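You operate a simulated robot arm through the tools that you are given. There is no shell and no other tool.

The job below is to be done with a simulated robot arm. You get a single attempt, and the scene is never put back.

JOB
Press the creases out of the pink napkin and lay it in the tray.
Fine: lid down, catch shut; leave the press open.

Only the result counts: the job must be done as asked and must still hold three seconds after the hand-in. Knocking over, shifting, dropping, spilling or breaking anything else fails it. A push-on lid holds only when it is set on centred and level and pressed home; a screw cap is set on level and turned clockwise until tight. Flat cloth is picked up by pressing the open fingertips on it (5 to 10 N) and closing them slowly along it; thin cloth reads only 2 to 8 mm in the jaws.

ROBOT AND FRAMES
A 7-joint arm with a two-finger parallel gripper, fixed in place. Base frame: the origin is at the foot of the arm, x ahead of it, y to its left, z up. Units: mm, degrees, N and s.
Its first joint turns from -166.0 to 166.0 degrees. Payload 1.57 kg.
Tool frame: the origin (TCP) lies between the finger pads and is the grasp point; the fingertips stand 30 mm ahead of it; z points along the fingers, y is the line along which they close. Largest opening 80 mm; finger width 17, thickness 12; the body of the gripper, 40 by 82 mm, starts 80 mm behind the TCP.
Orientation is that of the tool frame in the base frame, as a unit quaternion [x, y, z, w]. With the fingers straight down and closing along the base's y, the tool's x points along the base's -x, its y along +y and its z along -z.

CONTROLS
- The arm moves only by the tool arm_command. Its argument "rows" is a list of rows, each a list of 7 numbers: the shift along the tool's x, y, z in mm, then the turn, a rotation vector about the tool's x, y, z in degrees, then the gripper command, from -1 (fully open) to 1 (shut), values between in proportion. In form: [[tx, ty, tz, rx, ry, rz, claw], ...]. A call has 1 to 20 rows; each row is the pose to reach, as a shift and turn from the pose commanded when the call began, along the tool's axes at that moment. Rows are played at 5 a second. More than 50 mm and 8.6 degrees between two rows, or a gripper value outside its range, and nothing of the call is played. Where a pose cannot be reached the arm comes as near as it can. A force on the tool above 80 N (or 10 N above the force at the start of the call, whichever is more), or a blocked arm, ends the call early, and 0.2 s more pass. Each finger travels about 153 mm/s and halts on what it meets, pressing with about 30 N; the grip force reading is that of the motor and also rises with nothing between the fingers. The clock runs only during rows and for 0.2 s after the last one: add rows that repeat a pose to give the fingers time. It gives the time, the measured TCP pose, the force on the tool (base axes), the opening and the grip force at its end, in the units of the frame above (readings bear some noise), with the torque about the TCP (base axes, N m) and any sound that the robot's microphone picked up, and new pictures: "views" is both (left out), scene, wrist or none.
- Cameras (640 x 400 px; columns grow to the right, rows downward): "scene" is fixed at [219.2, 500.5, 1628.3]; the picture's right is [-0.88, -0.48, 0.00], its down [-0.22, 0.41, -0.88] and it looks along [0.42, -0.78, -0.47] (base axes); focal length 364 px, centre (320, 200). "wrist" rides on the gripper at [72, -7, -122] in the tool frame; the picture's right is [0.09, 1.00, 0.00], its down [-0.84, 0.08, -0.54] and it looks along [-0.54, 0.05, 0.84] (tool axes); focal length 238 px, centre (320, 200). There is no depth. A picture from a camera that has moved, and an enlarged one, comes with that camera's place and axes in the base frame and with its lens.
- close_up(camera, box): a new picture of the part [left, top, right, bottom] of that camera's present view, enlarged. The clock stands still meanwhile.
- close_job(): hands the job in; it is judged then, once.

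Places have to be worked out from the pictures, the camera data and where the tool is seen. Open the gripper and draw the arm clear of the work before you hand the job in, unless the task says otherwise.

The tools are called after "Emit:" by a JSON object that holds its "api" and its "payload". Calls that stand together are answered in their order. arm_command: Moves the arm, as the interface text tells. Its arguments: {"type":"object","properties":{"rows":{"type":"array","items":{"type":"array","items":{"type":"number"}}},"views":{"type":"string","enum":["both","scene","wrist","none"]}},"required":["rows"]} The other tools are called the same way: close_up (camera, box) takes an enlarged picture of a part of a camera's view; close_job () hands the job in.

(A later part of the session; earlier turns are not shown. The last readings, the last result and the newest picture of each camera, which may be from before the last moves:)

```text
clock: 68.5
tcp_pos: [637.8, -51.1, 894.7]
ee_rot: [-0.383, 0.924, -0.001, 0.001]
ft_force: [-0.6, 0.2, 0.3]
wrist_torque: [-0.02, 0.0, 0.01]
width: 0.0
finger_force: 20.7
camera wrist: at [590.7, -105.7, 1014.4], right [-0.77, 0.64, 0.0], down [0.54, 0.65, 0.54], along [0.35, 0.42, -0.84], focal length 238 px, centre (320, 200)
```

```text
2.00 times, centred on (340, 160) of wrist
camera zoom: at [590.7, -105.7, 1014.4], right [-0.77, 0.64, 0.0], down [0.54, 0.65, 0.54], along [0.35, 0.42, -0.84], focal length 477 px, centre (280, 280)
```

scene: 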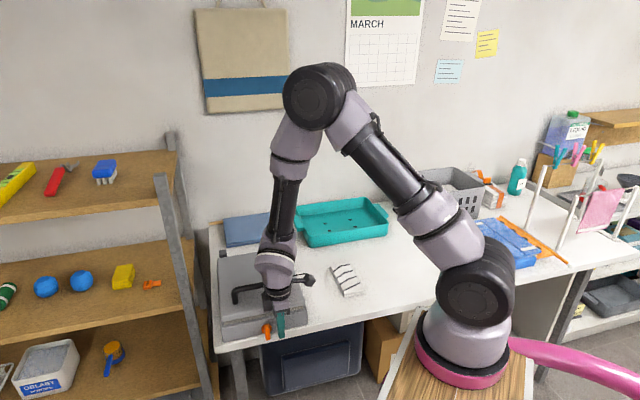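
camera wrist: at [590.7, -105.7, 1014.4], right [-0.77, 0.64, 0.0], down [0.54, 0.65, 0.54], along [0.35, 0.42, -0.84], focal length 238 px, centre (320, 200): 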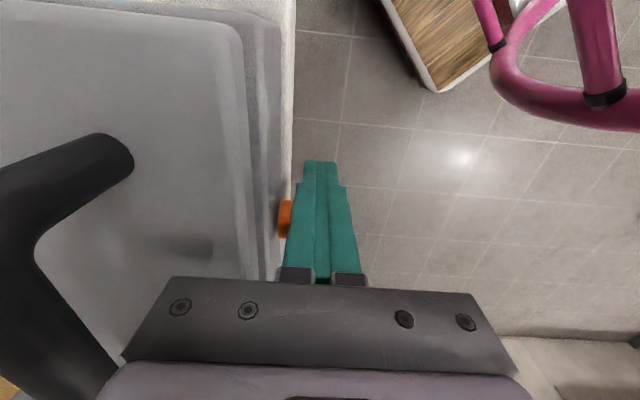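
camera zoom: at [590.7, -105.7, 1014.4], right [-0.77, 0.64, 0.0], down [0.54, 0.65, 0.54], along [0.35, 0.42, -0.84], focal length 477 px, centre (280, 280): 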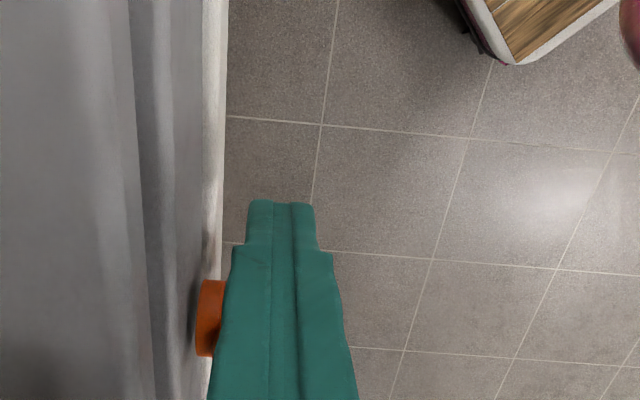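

The finger is beside the lever, tips at about its bottom. I'll lower 10 mm and push gently towards the lever (the shelf side), a little past contact, to see if it turns.

Emit:
{"api": "arm_command", "payload": {"rows": [[0, 0, 5, 0, 0, 0, 1], [0, 0, 10, 0, 0, 0, 1], [-6, 0, 10, 0, 0, 0, 1], [-12, 0, 10, 0, 0, 0, 1], [-16, 0, 10, 0, 0, 0, 1], [-20, 0, 10, 0, 0, 0, 1], [-24, 0, 10, 0, 0, 0, 1], [-24, 0, 10, 0, 0, 0, 1]], "views": "both"}}

Emit:
{"api": "close_up", "payload": {"camera": "scene", "box": [210, 260, 330, 350]}}

```text
clock: 70.3
tcp_pos: [650.0, -36.7, 882.4]
ee_rot: [-0.38, 0.925, 0.0, -0.002]
ft_force: [-34.3, -30.3, 10.6]
wrist_torque: [0.6, -0.7, -0.09]
width: 0.1
finger_force: 21.5
camera wrist: at [604.6, -91.7, 1003.8], right [-0.77, 0.64, 0.0], down [0.54, 0.65, 0.54], along [0.34, 0.41, -0.84], focal length 238 px, centre (320, 200)
```

scene: 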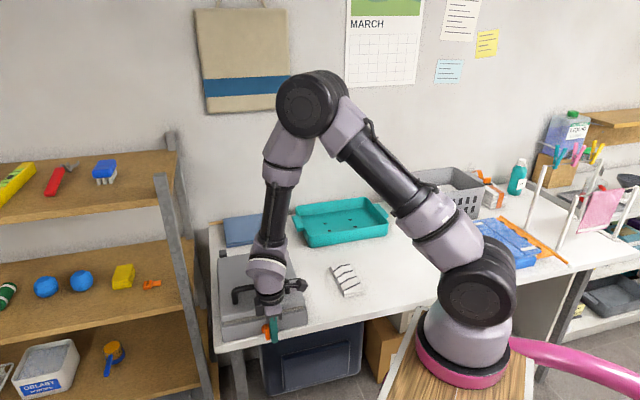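
wrist: 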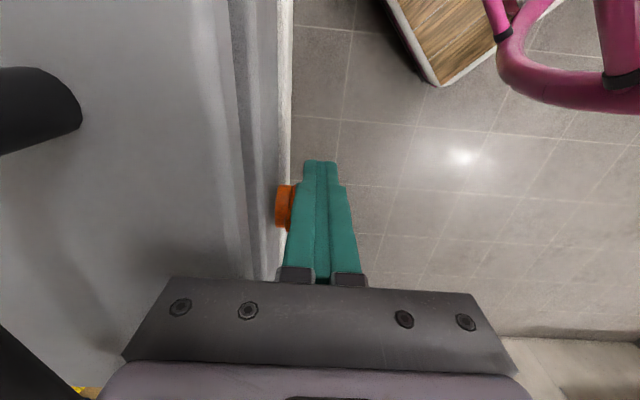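

```text
4.44 times, centred on (270, 305) of scene
camera zoom: at [219.2, 500.5, 1628.3], right [-0.88, -0.48, 0.0], down [-0.22, 0.41, -0.88], along [0.42, -0.78, -0.47], focal length 1618 px, centre (542, -267)
```

zoom: 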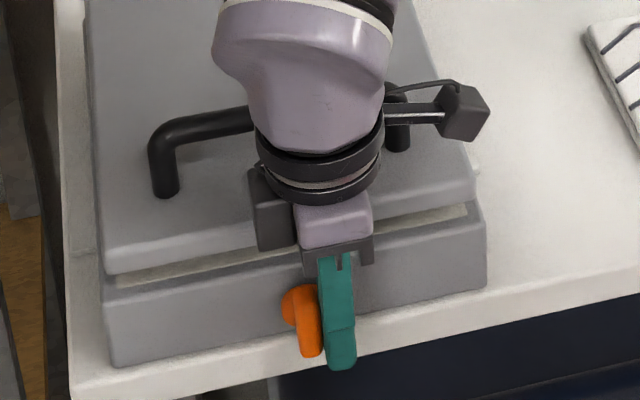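

45 N without the lever turning means it's blocked that way. I'll back off, go over the lever and try from the other side.

Emit:
{"api": "arm_command", "payload": {"rows": [[10, 0, 0, 0, 0, 0, 1], [14, 0, -10, 0, 0, 0, 1], [14, 0, -35, 0, 0, 0, 1], [10, 0, -55, 0, 0, 0, 1], [-15, 0, -55, 0, 0, 0, 1], [-43, 0, -55, 0, 0, 0, 1], [-43, 0, -35, 0, 0, 0, 1], [-43, 0, -10, 0, 0, 0, 1], [-43, 0, 0, 0, 0, 0, 1], [-43, 0, 0, 0, 0, 0, 1]], "views": "both"}}

Emit:
{"api": "close_up", "payload": {"camera": "scene", "box": [210, 260, 330, 350]}}

Emit:
{"api": "close_up", "payload": {"camera": "wrist", "box": [220, 60, 460, 260]}}

```text
clock: 72.5
tcp_pos: [684.8, -2.4, 881.5]
ee_rot: [-0.382, 0.924, -0.001, 0.001]
ft_force: [1.0, 0.4, 0.0]
wrist_torque: [-0.02, 0.0, 0.0]
width: 0.0
finger_force: 21.0
camera wrist: at [638.5, -58.4, 1003.3], right [-0.77, 0.64, 0.0], down [0.54, 0.65, 0.54], along [0.35, 0.42, -0.84], focal length 238 px, centre (320, 200)
```

scene: 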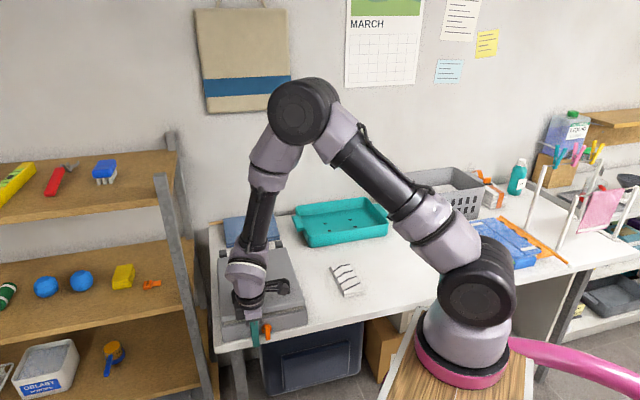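
wrist: 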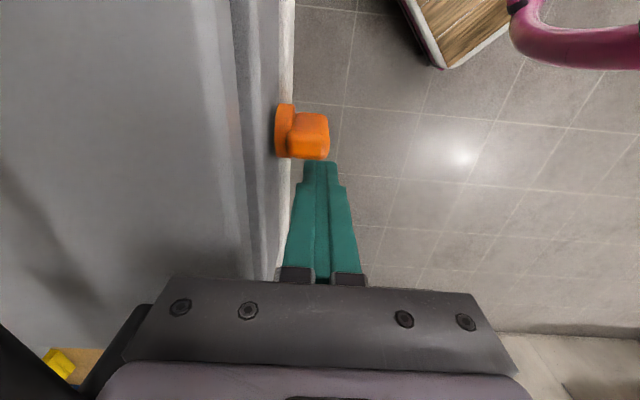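

```text
4.44 times, centred on (270, 305) of scene
camera zoom: at [219.2, 500.5, 1628.3], right [-0.88, -0.48, 0.0], down [-0.22, 0.41, -0.88], along [0.42, -0.78, -0.47], focal length 1618 px, centre (542, -267)
```

zoom: 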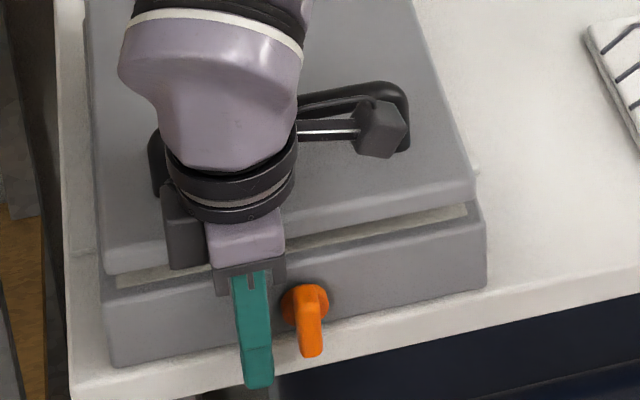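

```text
2.00 times, centred on (340, 160) of wrist
camera zoom: at [638.5, -58.4, 1003.3], right [-0.77, 0.64, 0.0], down [0.54, 0.65, 0.54], along [0.35, 0.42, -0.84], focal length 477 px, centre (280, 280)
```

zoom: 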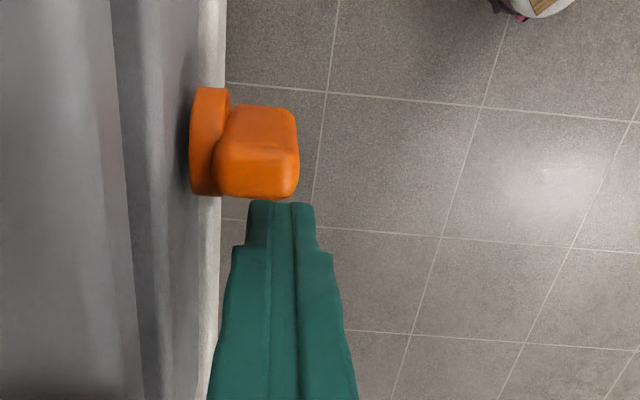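

Now the finger is on the shelf side of the lever. I'll push the other way, about 10 mm past contact, and check.

Emit:
{"api": "arm_command", "payload": {"rows": [[6, 0, 0, 0, 0, 0, 1], [12, 0, 0, 0, 0, 0, 1], [16, 0, 0, 0, 0, 0, 1], [19, 0, 0, 0, 0, 0, 1], [22, 0, 0, 0, 0, 0, 1], [25, 0, 0, 0, 0, 0, 1], [27, 0, 0, 0, 0, 0, 1], [27, 0, 0, 0, 0, 0, 1]], "views": "wrist"}}

Emit:
{"api": "close_up", "payload": {"camera": "scene", "box": [210, 260, 330, 350]}}

Emit:
{"api": "close_up", "payload": {"camera": "wrist", "box": [220, 60, 460, 260]}}

```text
clock: 74.3
tcp_pos: [673.1, -14.1, 885.1]
ee_rot: [-0.389, 0.921, 0.002, 0.013]
ft_force: [13.3, 19.4, -6.8]
wrist_torque: [0.18, -0.2, -0.05]
width: 0.1
finger_force: 21.0
stopped in row 8: the force on the tool passed its limit at 81 N (the readings are from after the stop); the commanded pose is now the measured one
camera wrist: at [625.2, -72.1, 1004.2], right [-0.78, 0.63, -0.01], down [0.52, 0.65, 0.56], along [0.36, 0.43, -0.83], focal length 238 px, centre (320, 200)
```

wrist: 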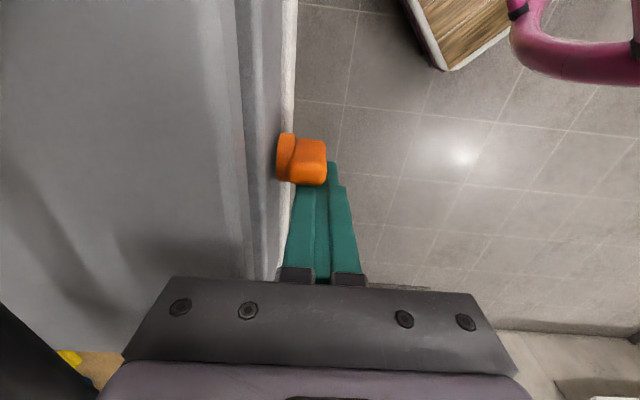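

```text
4.44 times, centred on (270, 305) of scene
camera zoom: at [219.2, 500.5, 1628.3], right [-0.88, -0.48, 0.0], down [-0.22, 0.41, -0.88], along [0.42, -0.78, -0.47], focal length 1618 px, centre (542, -267)
```

zoom: 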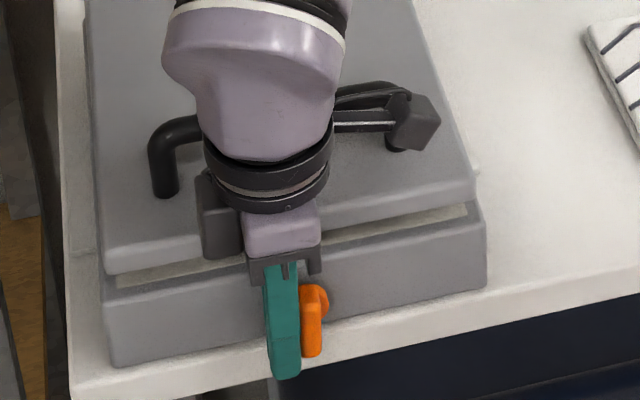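

```text
2.00 times, centred on (340, 160) of wrist
camera zoom: at [625.2, -72.1, 1004.2], right [-0.78, 0.63, -0.01], down [0.52, 0.65, 0.56], along [0.36, 0.43, -0.83], focal length 477 px, centre (280, 280)
```

zoom: 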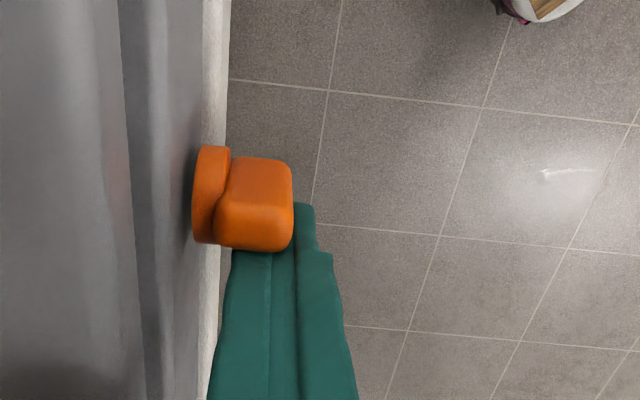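

The lever is blocked this way too at 81 N, so it isn't a simple sideways swing under these conditions. I'll back away, square the tool (facing the press front), and get a close look at the catch and the lid gap from the front.

Emit:
{"api": "arm_command", "payload": {"rows": [[-8, 0, 0, 0, 0, 0, 1], [-15, 0, 0, 0, 0, 0, 1], [-15, 0, -30, 0, 0, 0, 1], [-15, 20, -70, 0.08, 0.13, 8.25, 1], [-15, 40, -110, 0.16, 0.26, 16.5, 1], [0, 50, -130, 0.24, 0.39, 24.75, 1], [20, 60, -130, 0.32, 0.52, 33, 1], [40, 60, -130, 0.4, 0.65, 41.25, 1], [60, 60, -130, 0.47, 0.78, 49.5, 1], [70, 60, -130, 0.55, 0.91, 57.75, 1], [70, 60, -130, 0.63, 1.04, 66, 1], [70, 60, -130, 0.71, 1.17, 74.25, 1], [70, 60, -130, 0.79, 1.3, 82.5, 1], [70, 60, -130, 0.87, 1.43, 90.8, 1], [70, 60, -130, 0.87, 1.43, 90.8, 1]], "views": "both"}}

Emit:
{"api": "close_up", "payload": {"camera": "wrist", "box": [300, 80, 540, 260]}}

Emit:
{"api": "close_up", "payload": {"camera": "scene", "box": [210, 250, 330, 350]}}

```text
clock: 77.5
tcp_pos: [577.2, -26.4, 1012.8]
ee_rot: [0.384, 0.923, -0.003, -0.002]
ft_force: [-0.3, 1.1, 0.1]
wrist_torque: [0.02, 0.02, -0.01]
width: 0.2
finger_force: 21.2
camera wrist: at [522.7, 21.2, 1133.8], right [0.64, 0.77, -0.01], down [0.65, -0.54, 0.54], along [0.41, -0.35, -0.84], focal length 238 px, centre (320, 200)
```

scene: 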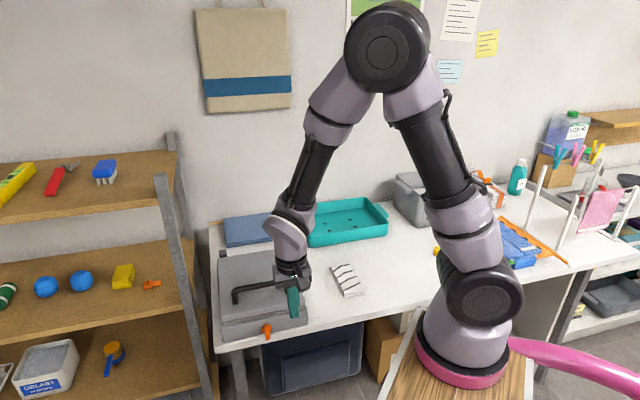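
wrist: 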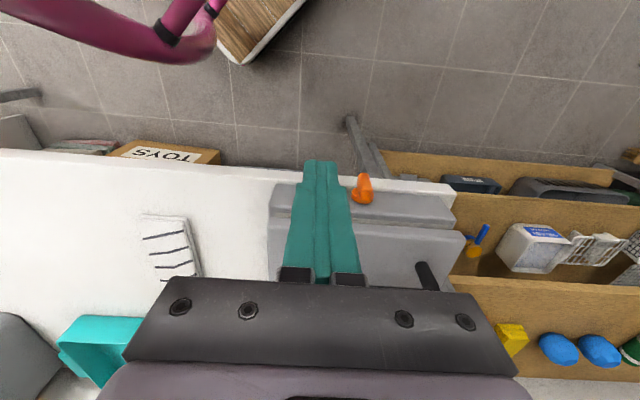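

```text
2.22 times, centred on (420, 170) of wrist
camera zoom: at [522.7, 21.2, 1133.8], right [0.64, 0.77, -0.01], down [0.65, -0.54, 0.54], along [0.41, -0.35, -0.84], focal length 530 px, centre (98, 267)
```

zoom: 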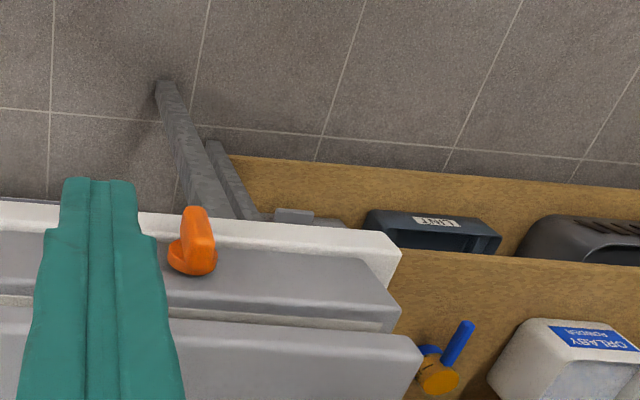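

```text
4.00 times, centred on (270, 300) of scene
camera zoom: at [219.2, 500.5, 1628.3], right [-0.88, -0.48, 0.0], down [-0.22, 0.41, -0.88], along [0.42, -0.78, -0.47], focal length 1456 px, centre (520, -200)
```

zoom: 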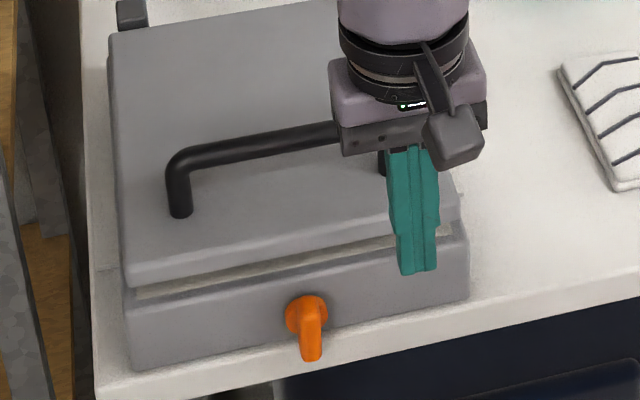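

I'll zoom right in on the catch and the lid's front edge from this view to understand how it works.

Emit:
{"api": "close_up", "payload": {"camera": "wrist", "box": [335, 155, 415, 215]}}

Emit:
{"api": "close_up", "payload": {"camera": "scene", "box": [250, 310, 290, 345]}}

Emit:
{"api": "close_up", "payload": {"camera": "scene", "box": [215, 290, 265, 335]}}

```text
6.67 times, centred on (375, 185) of wrist
camera zoom: at [522.7, 21.2, 1133.8], right [0.64, 0.77, -0.01], down [0.65, -0.54, 0.54], along [0.41, -0.35, -0.84], focal length 1589 px, centre (-47, 300)
```

zoom: 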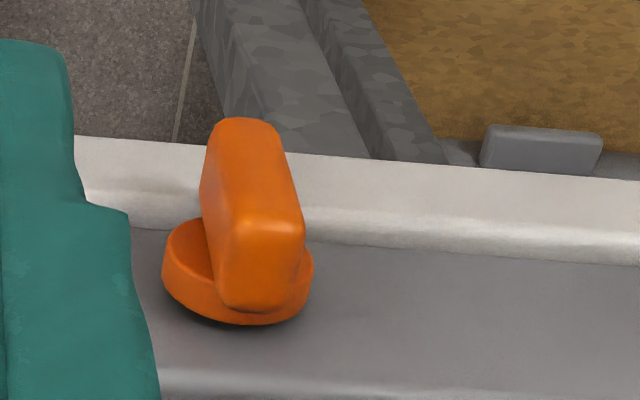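

```text
11.43 times, centred on (270, 328) of scene
camera zoom: at [219.2, 500.5, 1628.3], right [-0.88, -0.48, 0.0], down [-0.22, 0.41, -0.88], along [0.42, -0.78, -0.47], focal length 4160 px, centre (891, -1257)
```

zoom: 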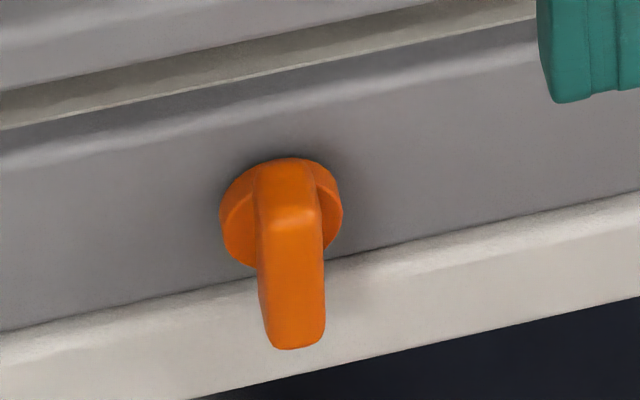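

```text
8.89 times, centred on (240, 312) of scene
camera zoom: at [219.2, 500.5, 1628.3], right [-0.88, -0.48, 0.0], down [-0.22, 0.41, -0.88], along [0.42, -0.78, -0.47], focal length 3236 px, centre (1031, -800)
```

zoom: 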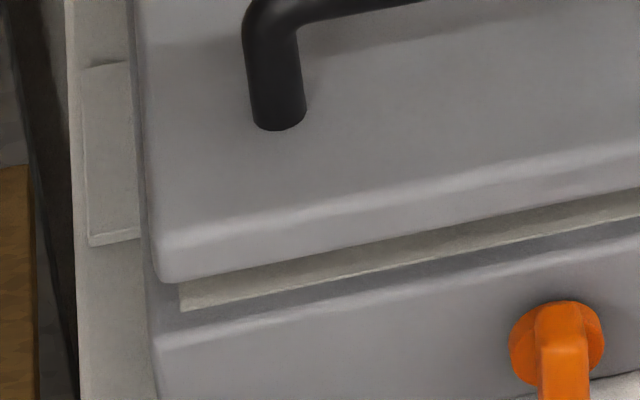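

The catch is a rotary disc whose fin runs above and below the pivot, so a tall vertical finger pressing flat against it simply locked it. I'll instead bring the tool level, pointing at the catch, to grip the fin and twist it; first I'll pitch the tool halfway, clear of the press.

Emit:
{"api": "arm_command", "payload": {"rows": [[10, 20, 10, -0.03, -8, 0.03, 0.5], [18, 40, 20, -0.06, -16, 0.06, 0], [26.8, 59.5, 30, -0.09, -24, 0.09, -0.25], [26.8, 59.5, 40, -0.11, -32, 0.11, -0.25], [26.8, 59.5, 50, -0.14, -40, 0.14, -0.25], [26.8, 59.5, 52.8, -0.17, -48, 0.17, -0.25], [26.8, 59.5, 52.8, -0.17, -48, 0.17, -0.25]], "views": "both"}}

```text
clock: 79.1
tcp_pos: [601.2, 34.8, 959.7]
ee_rot: [0.351, 0.843, -0.158, 0.375]
ft_force: [-0.2, -0.6, 0.8]
wrist_torque: [0.03, 0.0, 0.02]
width: 50.1
finger_force: 0.0
camera wrist: at [498.3, 128.9, 986.6], right [0.67, 0.74, -0.07], down [0.17, -0.06, 0.98], along [0.73, -0.67, -0.16], focal length 238 px, centre (320, 200)
```

scene: 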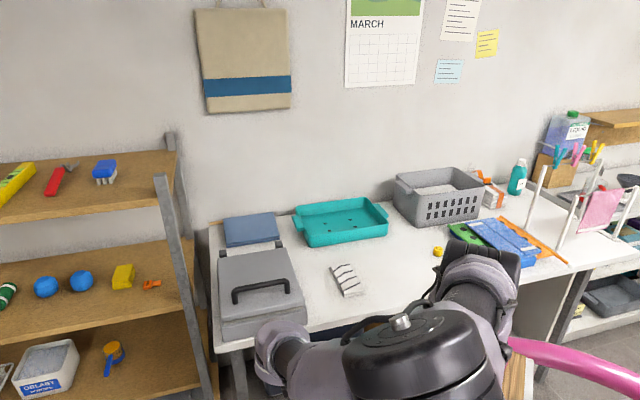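
wrist: 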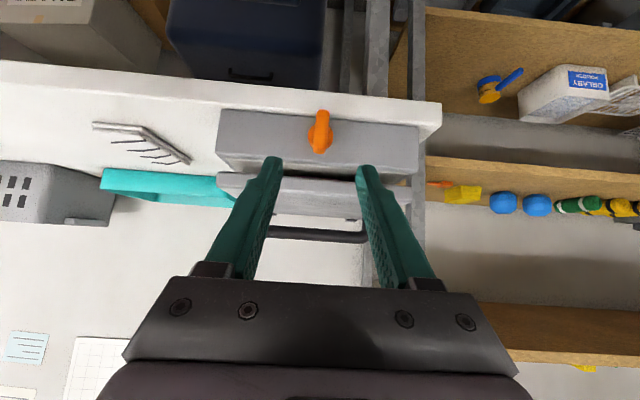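

The pose was reached with the elbow swung out, and the catch (pivot ≈ z 882) lines up with the jaws. I'll finish the pitch to level, keeping the TCP where it is.

Emit:
{"api": "arm_command", "payload": {"rows": [[0, 0, 0, 0, -7, 0, -0.25], [0, 0, 0, 0, -14, 0, -0.25], [0, 0, 0, 0, -21, 0, -0.25], [0, 0, 0, 0, -28, 0, -0.25], [0, 0, 0, 0, -35, 0, -0.25], [0, 0, 0, 0, -42, 0, -0.25], [0, 0, 0, 0, -42, 0, -0.25]], "views": "both"}}

```text
clock: 80.7
tcp_pos: [598.2, 46.1, 952.2]
ee_rot: [0.296, 0.673, -0.262, 0.625]
ft_force: [-0.5, 0.2, -0.9]
wrist_torque: [-0.03, 0.03, -0.01]
width: 50.0
finger_force: 0.1
camera wrist: at [506.5, 135.4, 889.4], right [0.72, 0.69, -0.07], down [-0.28, 0.39, 0.88], along [0.64, -0.61, 0.47], focal length 238 px, centre (320, 200)
```

scene: 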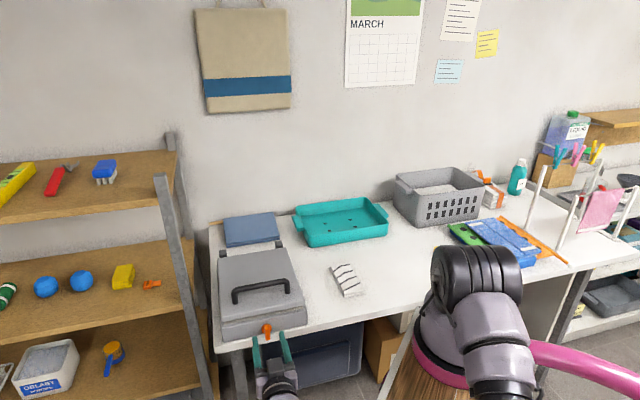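
wrist: 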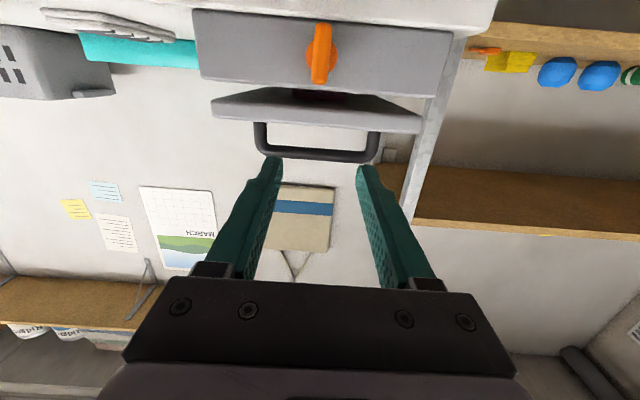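

The tool is nearly level but the pose is about 10 mm and 4° short. I'll hold a moment to see if it converges.

Emit:
{"api": "arm_command", "payload": {"rows": [[0, 0, 0, 0, 0, 0, -0.25], [0, 0, 0, 0, 0, 0, -0.25], [0, 0, 0, 0, 0, 0, -0.25]], "views": "none"}}

```text
clock: 81.5
tcp_pos: [598.5, 46.1, 952.0]
ee_rot: [0.295, 0.673, -0.262, 0.625]
ft_force: [0.4, 0.3, 1.0]
wrist_torque: [-0.01, 0.0, -0.01]
width: 50.1
finger_force: 0.1
```

It's a reach limit at this spot. I'll move down and forward in line with the catch, where the target really is, and check how well the pose is met there.

Emit:
{"api": "arm_command", "payload": {"rows": [[15, 0, 5, 0, 0, 0, -0.25], [30, 0, 10, 0, 0, 0, -0.25], [45, 0, 15, 0, 0, 0, -0.25], [60, 0, 20, 0, 0, 0, -0.25], [77, 1, 25, 0, 0, 0, -0.25], [77, 1, 25, 0, 0, 0, -0.25]], "views": "both"}}

Emit:
{"api": "close_up", "payload": {"camera": "scene", "box": [210, 270, 350, 400]}}

```text
clock: 82.2
tcp_pos: [594.6, 55.1, 913.9]
ee_rot: [0.311, 0.689, -0.246, 0.607]
ft_force: [-0.7, -0.5, 0.9]
wrist_torque: [0.01, -0.01, 0.0]
width: 50.2
finger_force: 0.2
stopped in row 3: the arm was blocked; the commanded pose is now the measured one
camera wrist: at [501.2, 147.2, 857.7], right [0.72, 0.7, -0.05], down [-0.26, 0.33, 0.91], along [0.65, -0.64, 0.42], focal length 238 px, centre (320, 200)
```

scene: 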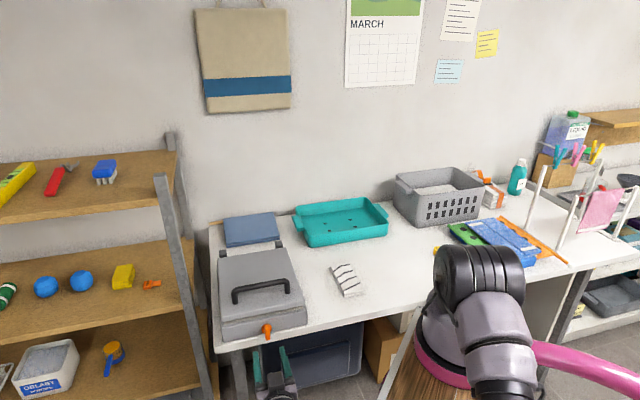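
wrist: 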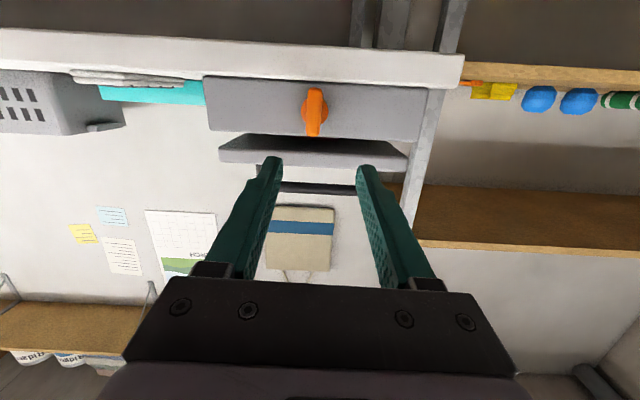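

```text
3.08 times, centred on (280, 335) of scene
camera zoom: at [219.2, 500.5, 1628.3], right [-0.88, -0.48, 0.0], down [-0.22, 0.41, -0.88], along [0.42, -0.78, -0.47], focal length 1120 px, centre (443, -215)
```

zoom: 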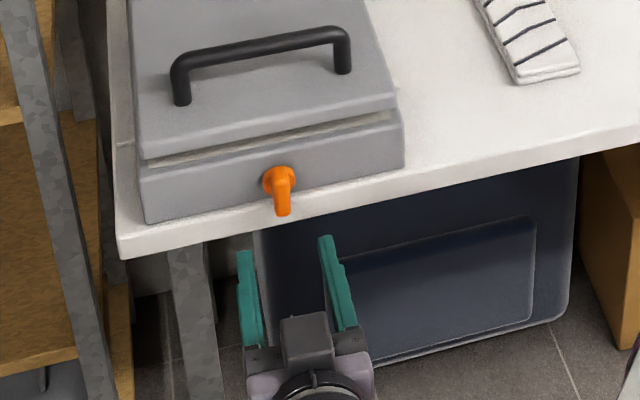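

The arm was blocked lowering this close in; it now points about 8° below level. I'll try advancing towards the catch at this height, which takes the wrist farther from its base.

Emit:
{"api": "arm_command", "payload": {"rows": [[-2, -2, 11, 0, 0, 0, -0.25], [-4, -4, 22, 0, 0, 0, -0.25], [-5, -6, 33, 0, 0, 0, -0.25], [-6.6, -7.7, 43.7, 0, 0, 0, -0.25], [-6.6, -7.7, 43.7, 0, 0, 0, -0.25]], "views": "wrist"}}

```text
clock: 83.5
tcp_pos: [617.5, 16.3, 914.6]
ee_rot: [0.31, 0.688, -0.246, 0.608]
ft_force: [-0.5, 0.1, 0.2]
wrist_torque: [0.0, 0.01, -0.02]
width: 50.1
finger_force: 0.2
camera wrist: at [524.8, 108.4, 857.8], right [0.72, 0.7, -0.05], down [-0.26, 0.33, 0.91], along [0.65, -0.63, 0.42], focal length 238 px, centre (320, 200)
```

wrist: 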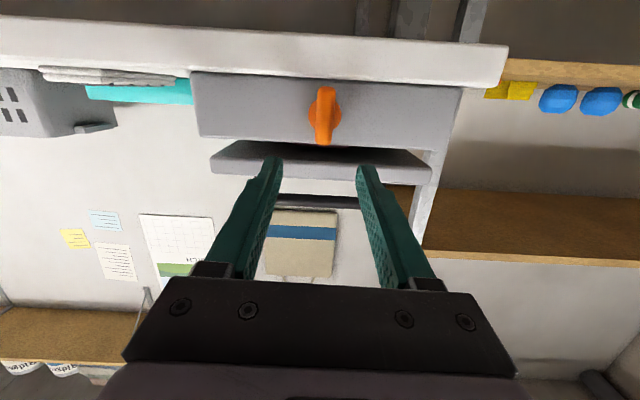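

That worked: TCP is now in line at depth 425, z 915, same attitude. Next I'll lower about 29 mm to the pivot's height.

Emit:
{"api": "arm_command", "payload": {"rows": [[7, 0.5, 1, 0, 0, 0, -0.25], [14, 1, 2, 0, 0, 0, -0.25], [21, 1.4, 3, 0, 0, 0, -0.25], [28.4, 1.7, 4, 0, 0, 0, -0.25], [28.4, 1.7, 4, 0, 0, 0, -0.25]], "views": "both"}}

Emit:
{"api": "close_up", "payload": {"camera": "wrist", "box": [180, 60, 460, 280]}}

Emit:
{"api": "close_up", "payload": {"camera": "scene", "box": [210, 270, 350, 400]}}

```text
clock: 84.7
tcp_pos: [617.9, 26.5, 883.1]
ee_rot: [0.318, 0.694, -0.239, 0.6]
ft_force: [-0.3, -0.3, 0.7]
wrist_torque: [0.02, -0.03, 0.01]
width: 49.9
finger_force: 0.1
camera wrist: at [524.8, 119.9, 830.7], right [0.72, 0.69, -0.04], down [-0.25, 0.31, 0.92], along [0.65, -0.65, 0.39], focal length 238 px, centre (320, 200)
```

scene: 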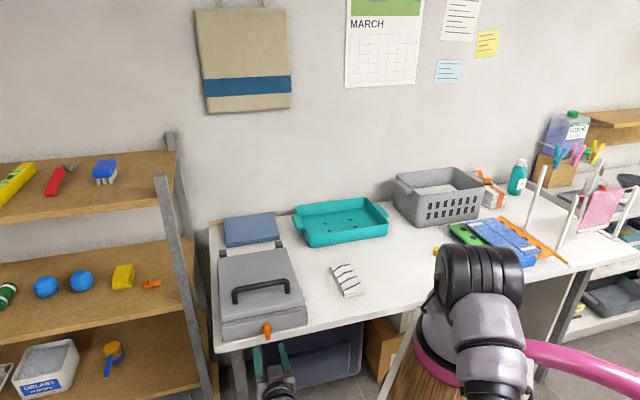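
wrist: 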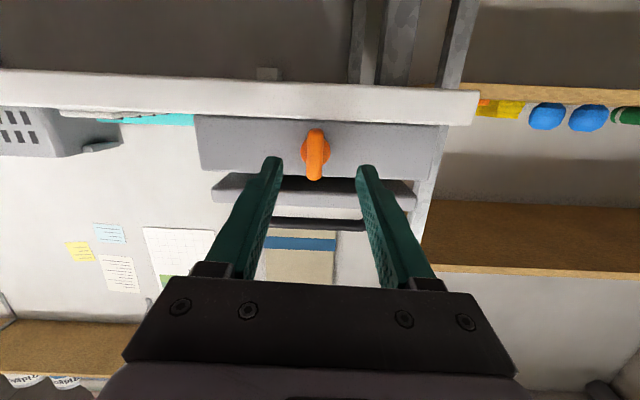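

```text
1.82 times, centred on (320, 170) of wrist
camera zoom: at [524.8, 119.9, 830.7], right [0.72, 0.69, -0.04], down [-0.25, 0.31, 0.92], along [0.65, -0.65, 0.39], focal length 433 px, centre (320, 254)
```

zoom: 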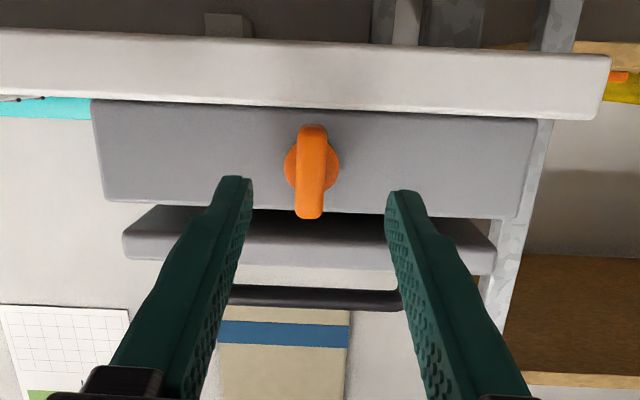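

```text
3.08 times, centred on (280, 335) of scene
camera zoom: at [219.2, 500.5, 1628.3], right [-0.88, -0.48, 0.0], down [-0.22, 0.41, -0.88], along [0.42, -0.78, -0.47], focal length 1120 px, centre (443, -215)
```

zoom: 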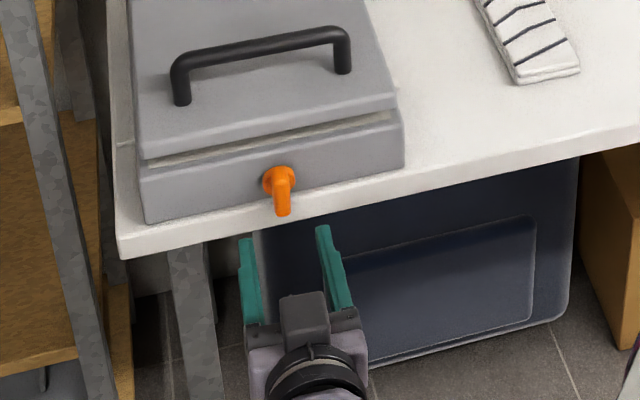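

The view from below shows the fin is a symmetric bar (about 42 × 15 mm) centred on the disc at roughly (450 across, z 876), standing upright. I'll advance 25 mm with the open jaws straddling it and check the pose.

Emit:
{"api": "arm_command", "payload": {"rows": [[-1, 0, 8, 0, 0, 0, -0.25], [-2, 0.3, 16, 0, 0, 0, -0.25], [-3.5, 0.7, 24.8, 0, 0, 0, -0.25], [-3.5, 0.7, 24.8, 0, 0, 0, -0.25]], "views": "wrist"}}

Emit:
{"api": "close_up", "payload": {"camera": "wrist", "box": [180, 60, 460, 280]}}

```text
clock: 85.7
tcp_pos: [632.0, 8.3, 885.4]
ee_rot: [0.313, 0.692, -0.238, 0.606]
ft_force: [0.2, -0.7, 0.1]
wrist_torque: [-0.01, -0.01, 0.01]
width: 50.2
finger_force: 0.2
camera wrist: at [538.3, 101.5, 832.4], right [0.71, 0.7, -0.04], down [-0.26, 0.32, 0.91], along [0.65, -0.64, 0.41], focal length 238 px, centre (320, 200)
```

wrist: 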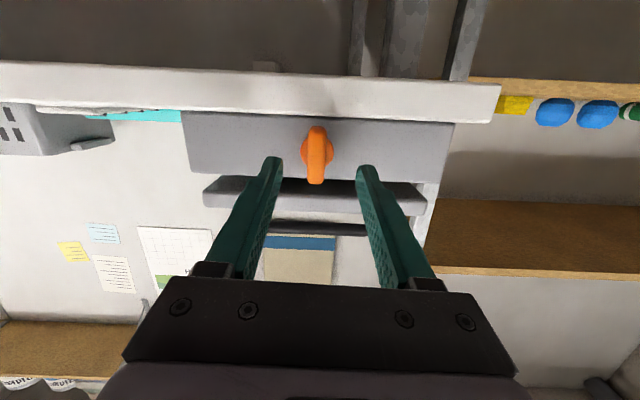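

```text
1.82 times, centred on (320, 170) of wrist
camera zoom: at [538.3, 101.5, 832.4], right [0.71, 0.7, -0.04], down [-0.26, 0.32, 0.91], along [0.65, -0.64, 0.41], focal length 433 px, centre (320, 254)
```

zoom: 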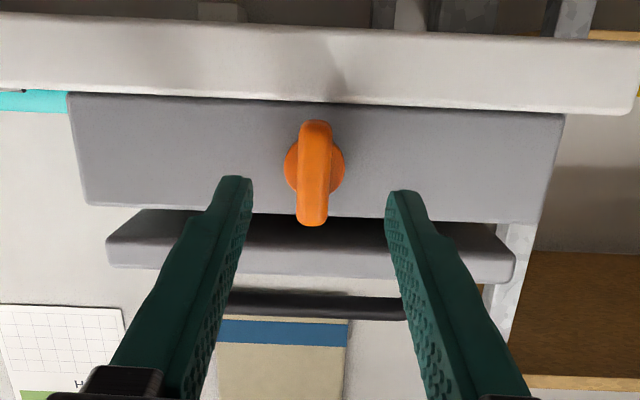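

The pose tracks acceptably (TCP at depth 441). I'll advance until the tips are just short of the disc, lowering about 4 mm to centre on the pivot.

Emit:
{"api": "arm_command", "payload": {"rows": [[-0.4, -0.4, 8, 0, 0, 0, -0.25], [-0.8, -0.8, 16, 0, 0, 0, -0.25], [-1.2, -1.2, 24, 0, 0, 0, -0.25], [-1.5, -1.5, 30, 0, 0, 0, -0.25], [-1.5, -1.5, 30, 0, 0, 0, -0.25], [-1.5, -1.5, 30, 0, 0, 0, -0.25]], "views": "both"}}

Emit:
{"api": "close_up", "payload": {"camera": "wrist", "box": [180, 60, 460, 280]}}

Emit:
{"api": "close_up", "payload": {"camera": "scene", "box": [210, 270, 350, 400]}}

```text
clock: 87.0
tcp_pos: [648.5, -8.5, 885.9]
ee_rot: [0.314, 0.692, -0.234, 0.606]
ft_force: [0.3, 0.1, 0.3]
wrist_torque: [0.02, 0.01, 0.03]
width: 50.1
finger_force: 0.2
camera wrist: at [555.3, 83.9, 832.7], right [0.71, 0.7, -0.03], down [-0.26, 0.31, 0.91], along [0.65, -0.64, 0.4], focal length 238 px, centre (320, 200)
```

scene: 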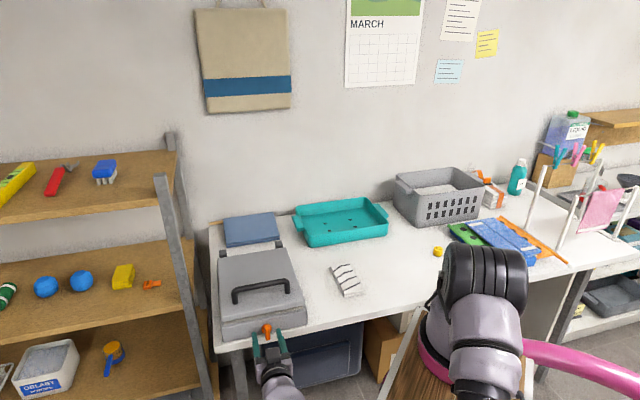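
wrist: 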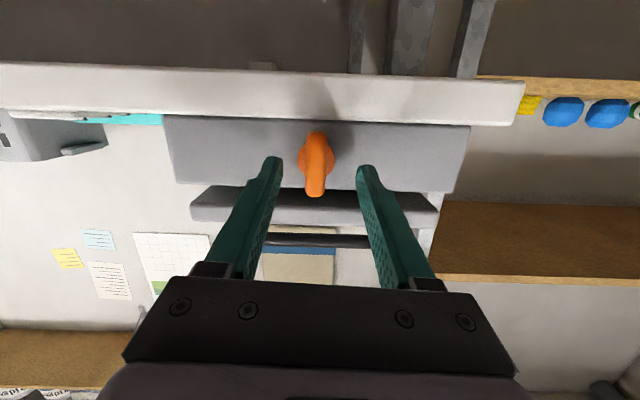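

```text
1.82 times, centred on (320, 170) of wrist
camera zoom: at [555.3, 83.9, 832.7], right [0.71, 0.7, -0.03], down [-0.26, 0.31, 0.91], along [0.65, -0.64, 0.4], focal length 433 px, centre (320, 254)
```

zoom: 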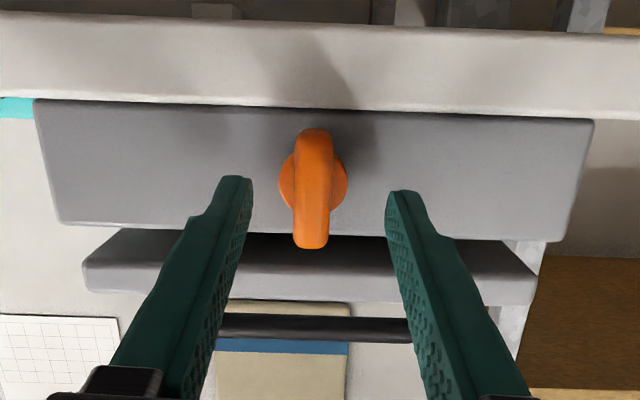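

```text
3.08 times, centred on (280, 335) of scene
camera zoom: at [219.2, 500.5, 1628.3], right [-0.88, -0.48, 0.0], down [-0.22, 0.41, -0.88], along [0.42, -0.78, -0.47], focal length 1120 px, centre (443, -215)
```

zoom: 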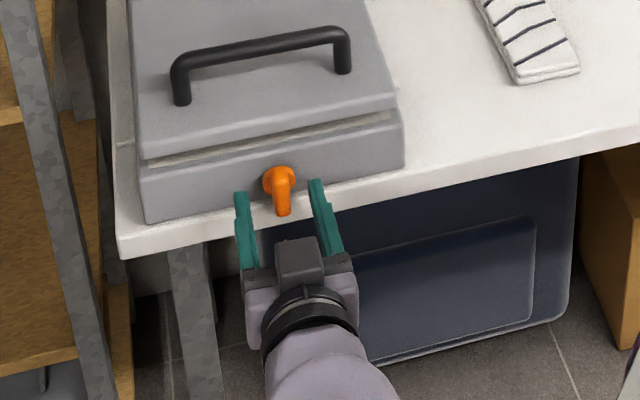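

The jaws straddle the fin with tips about 10 mm from the disc. I'll centre 2 mm and close on the fin.

Emit:
{"api": "arm_command", "payload": {"rows": [[0, -2, 2, 0, 0, 0, 0], [0, -2, 4, 0, 0, 0, 0.3], [0, -2, 4, 0, 0, 0, 0.5], [0, -2, 4, 0, 0, 0, 0.65], [0, -2, 4, 0, 0, 0, 0.75], [0, -2, 4, 0, 0, 0, 0.75]], "views": "both"}}

Emit:
{"api": "close_up", "payload": {"camera": "wrist", "box": [220, 90, 420, 260]}}

Emit:
{"api": "close_up", "payload": {"camera": "scene", "box": [240, 300, 310, 360]}}

```text
clock: 88.5
tcp_pos: [650.0, -11.3, 885.4]
ee_rot: [0.315, 0.693, -0.232, 0.605]
ft_force: [-8.6, -3.3, -0.2]
wrist_torque: [-0.05, 0.06, -0.17]
width: 17.5
finger_force: 4.2
camera wrist: at [555.7, 81.0, 832.6], right [0.71, 0.7, -0.03], down [-0.26, 0.31, 0.92], along [0.65, -0.64, 0.4], focal length 238 px, centre (320, 200)
```

scene: 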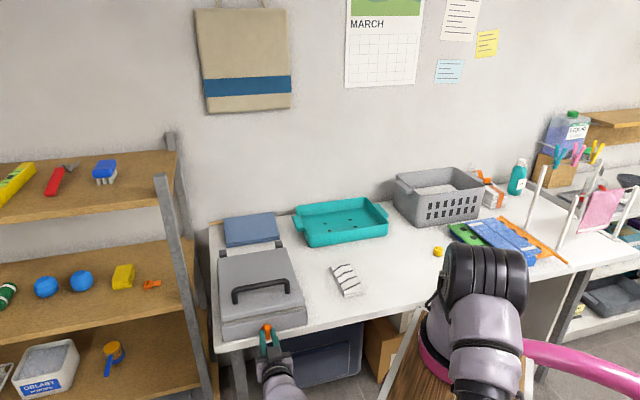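
wrist: 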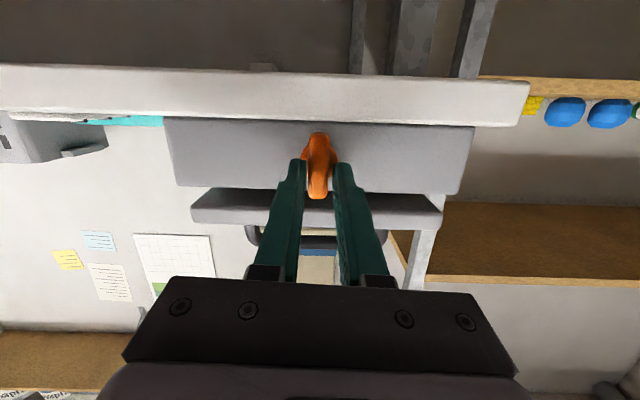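

```text
2.35 times, centred on (320, 175) of wrist
camera zoom: at [555.7, 81.0, 832.6], right [0.71, 0.7, -0.03], down [-0.26, 0.31, 0.92], along [0.65, -0.64, 0.4], focal length 561 px, centre (320, 259)
```

zoom: 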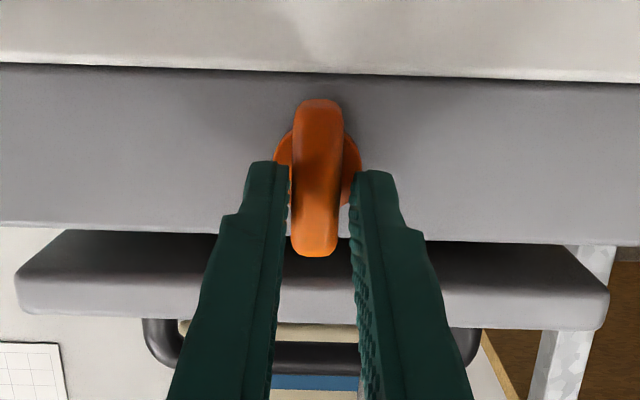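

```text
6.67 times, centred on (275, 330) of scene
camera zoom: at [219.2, 500.5, 1628.3], right [-0.88, -0.48, 0.0], down [-0.22, 0.41, -0.88], along [0.42, -0.78, -0.47], focal length 2427 px, centre (620, -667)
```

zoom: 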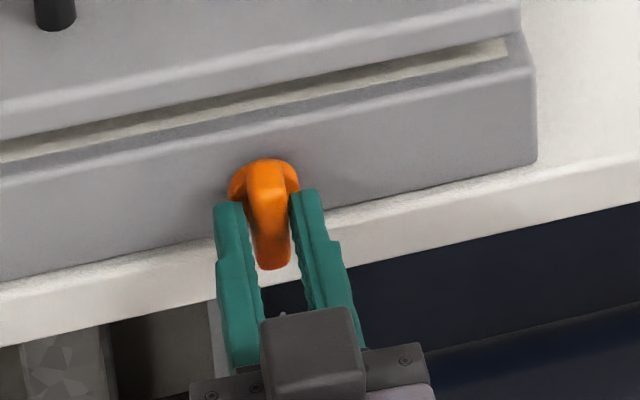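

The left finger touches and the right has a small gap, so I'll nudge 1.5 mm and let the jaws close fully on the fin.

Emit:
{"api": "arm_command", "payload": {"rows": [[0, -1.5, 0, 0, 0, 0, 0.85], [0, -1.5, 0, 0, 0, 0, 1], [0, -1.5, 0, 0, 0, 0, 1], [0, -1.5, 0, 0, 0, 0, 1]], "views": "wrist"}}

Emit:
{"api": "close_up", "payload": {"camera": "wrist", "box": [220, 90, 420, 260]}}

```text
clock: 89.5
tcp_pos: [649.1, -12.6, 885.1]
ee_rot: [0.316, 0.693, -0.232, 0.604]
ft_force: [-30.2, 7.1, 7.1]
wrist_torque: [-0.15, 0.0, -0.05]
width: 14.1
finger_force: 30.5
camera wrist: at [555.5, 79.9, 832.3], right [0.71, 0.7, -0.03], down [-0.26, 0.3, 0.92], along [0.65, -0.64, 0.4], focal length 238 px, centre (320, 200)
```

wrist: 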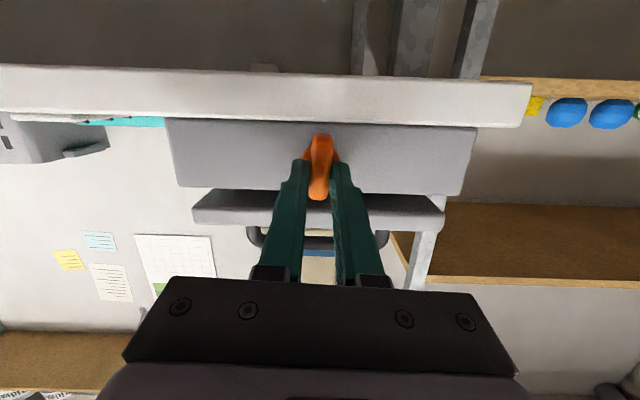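

```text
2.35 times, centred on (320, 175) of wrist
camera zoom: at [555.5, 79.9, 832.3], right [0.71, 0.7, -0.03], down [-0.26, 0.3, 0.92], along [0.65, -0.64, 0.4], focal length 561 px, centre (320, 259)
```

zoom: 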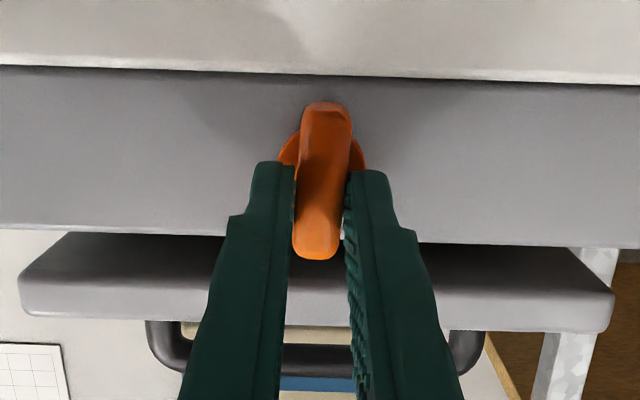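

The fin is gripped (14.1 mm, full force). I'll test a clockwise twist (as seen from the front) of 16° and watch the torque.

Emit:
{"api": "arm_command", "payload": {"rows": [[0, 0, 0, 0, 0, 4, 1], [0, 0, 0, 0, 0, 8, 1], [0, 0, 0, 0, 0, 12, 1], [0, 0, 0, 0, 0, 16, 1], [0, 0, 0, 0, 0, 16, 1]], "views": "wrist"}}

Emit:
{"api": "close_up", "payload": {"camera": "scene", "box": [240, 300, 310, 360]}}

```text
clock: 90.7
tcp_pos: [648.4, -7.6, 880.2]
ee_rot: [0.429, 0.646, -0.143, 0.616]
ft_force: [-26.6, -49.3, -5.2]
wrist_torque: [0.0, 0.26, -0.92]
width: 14.7
finger_force: 30.7
camera wrist: at [569.4, 102.2, 836.0], right [0.74, 0.62, 0.26], down [-0.41, 0.11, 0.9], along [0.53, -0.77, 0.34], focal length 238 px, centre (320, 200)
```

wrist: 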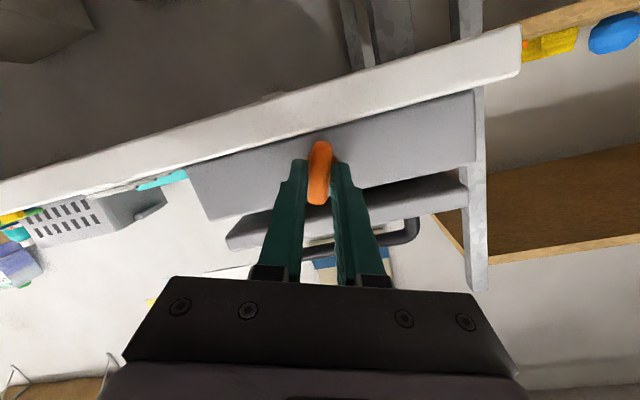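

```text
6.67 times, centred on (275, 330) of scene
camera zoom: at [219.2, 500.5, 1628.3], right [-0.88, -0.48, 0.0], down [-0.22, 0.41, -0.88], along [0.42, -0.78, -0.47], focal length 2427 px, centre (620, -667)
```

zoom: 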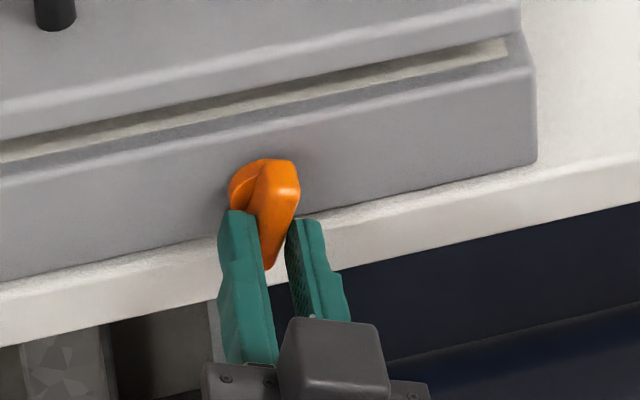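

The fin turns clockwise nicely, with some side load because my axis is slightly off. I'll shift about 3 mm to relieve that and keep turning.

Emit:
{"api": "arm_command", "payload": {"rows": [[-0.5, -1.4, 0, 0, 0, 0, 1], [-1, -2.8, 0, 0, 0, 4, 1], [-1, -2.8, 0, 0, 0, 8, 1], [-1, -2.8, 0, 0, 0, 12, 1], [-1, -2.8, 0, 0, 0, 16, 1], [-1, -2.8, 0, 0, 0, 20, 1], [-1, -2.8, 0, 0, 0, 20, 1]], "views": "wrist"}}

Emit:
{"api": "close_up", "payload": {"camera": "scene", "box": [240, 300, 310, 360]}}

```text
clock: 92.2
tcp_pos: [648.7, -3.2, 877.8]
ee_rot: [0.538, 0.565, -0.031, 0.625]
ft_force: [-18.2, -24.8, 2.3]
wrist_torque: [-0.2, -0.18, -0.66]
width: 14.6
finger_force: 31.1
camera wrist: at [587.1, 120.8, 845.9], right [0.67, 0.47, 0.57], down [-0.62, -0.06, 0.79], along [0.41, -0.88, 0.25], focal length 238 px, centre (320, 200)
```

wrist: 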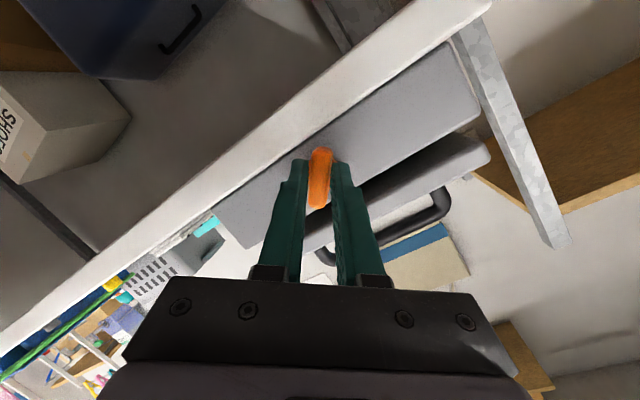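

```text
6.67 times, centred on (275, 330) of scene
camera zoom: at [219.2, 500.5, 1628.3], right [-0.88, -0.48, 0.0], down [-0.22, 0.41, -0.88], along [0.42, -0.78, -0.47], focal length 2427 px, centre (620, -667)
```

zoom: 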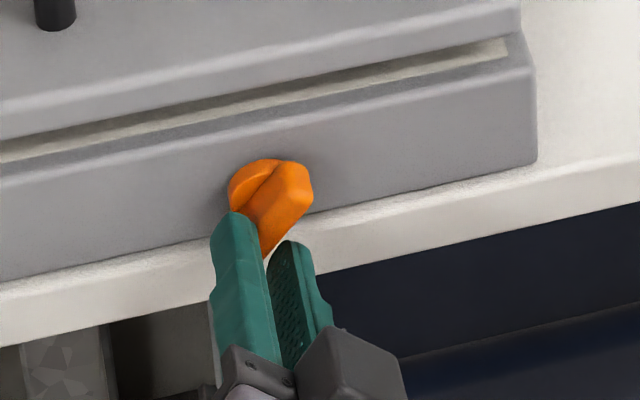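

About 37° turned with lower side force. Continuing clockwise in the same way.

Emit:
{"api": "arm_command", "payload": {"rows": [[-0.6, -0.8, 0, 0, 0, 4, 1], [-1.3, -1.5, 0, 0, 0, 8, 1], [-1.3, -1.5, 0, 0, 0, 12, 1], [-1.3, -1.5, 0, 0, 0, 16, 1], [-1.3, -1.5, 0, 0, 0, 20, 1], [-1.3, -1.5, 0, 0, 0, 24, 1], [-1.3, -1.5, 0, 0, 0, 24, 1]], "views": "wrist"}}

Emit:
{"api": "close_up", "payload": {"camera": "scene", "box": [240, 300, 310, 360]}}

```text
clock: 93.8
tcp_pos: [649.0, -0.7, 879.2]
ee_rot: [0.641, 0.443, 0.106, 0.618]
ft_force: [26.2, 0.3, 12.5]
wrist_torque: [-0.35, -0.31, 0.75]
width: 14.8
finger_force: 30.9
camera wrist: at [605.4, 134.2, 869.5], right [0.49, 0.22, 0.84], down [-0.83, -0.19, 0.53], along [0.28, -0.96, 0.09], focal length 238 px, centre (320, 200)
```

wrist: 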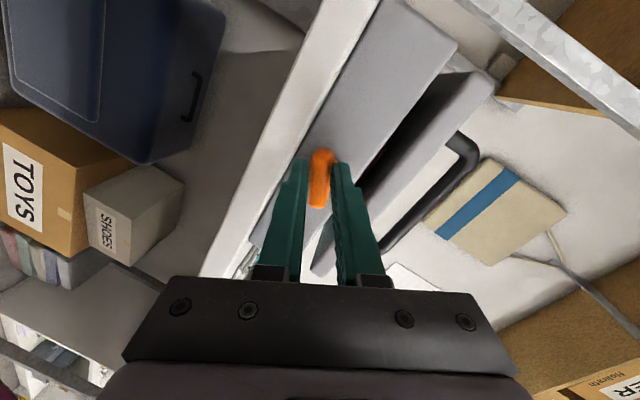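

```text
6.67 times, centred on (275, 330) of scene
camera zoom: at [219.2, 500.5, 1628.3], right [-0.88, -0.48, 0.0], down [-0.22, 0.41, -0.88], along [0.42, -0.78, -0.47], focal length 2427 px, centre (620, -667)
```

zoom: 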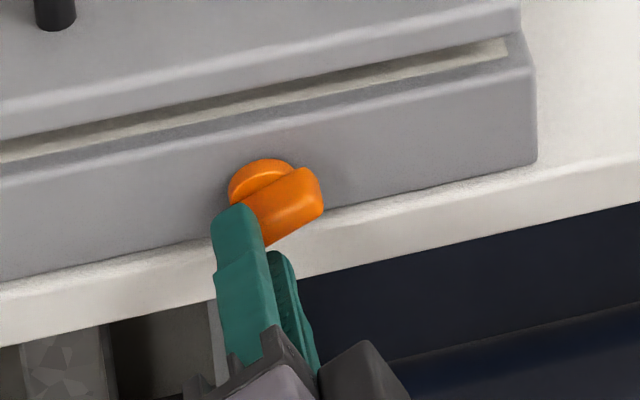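

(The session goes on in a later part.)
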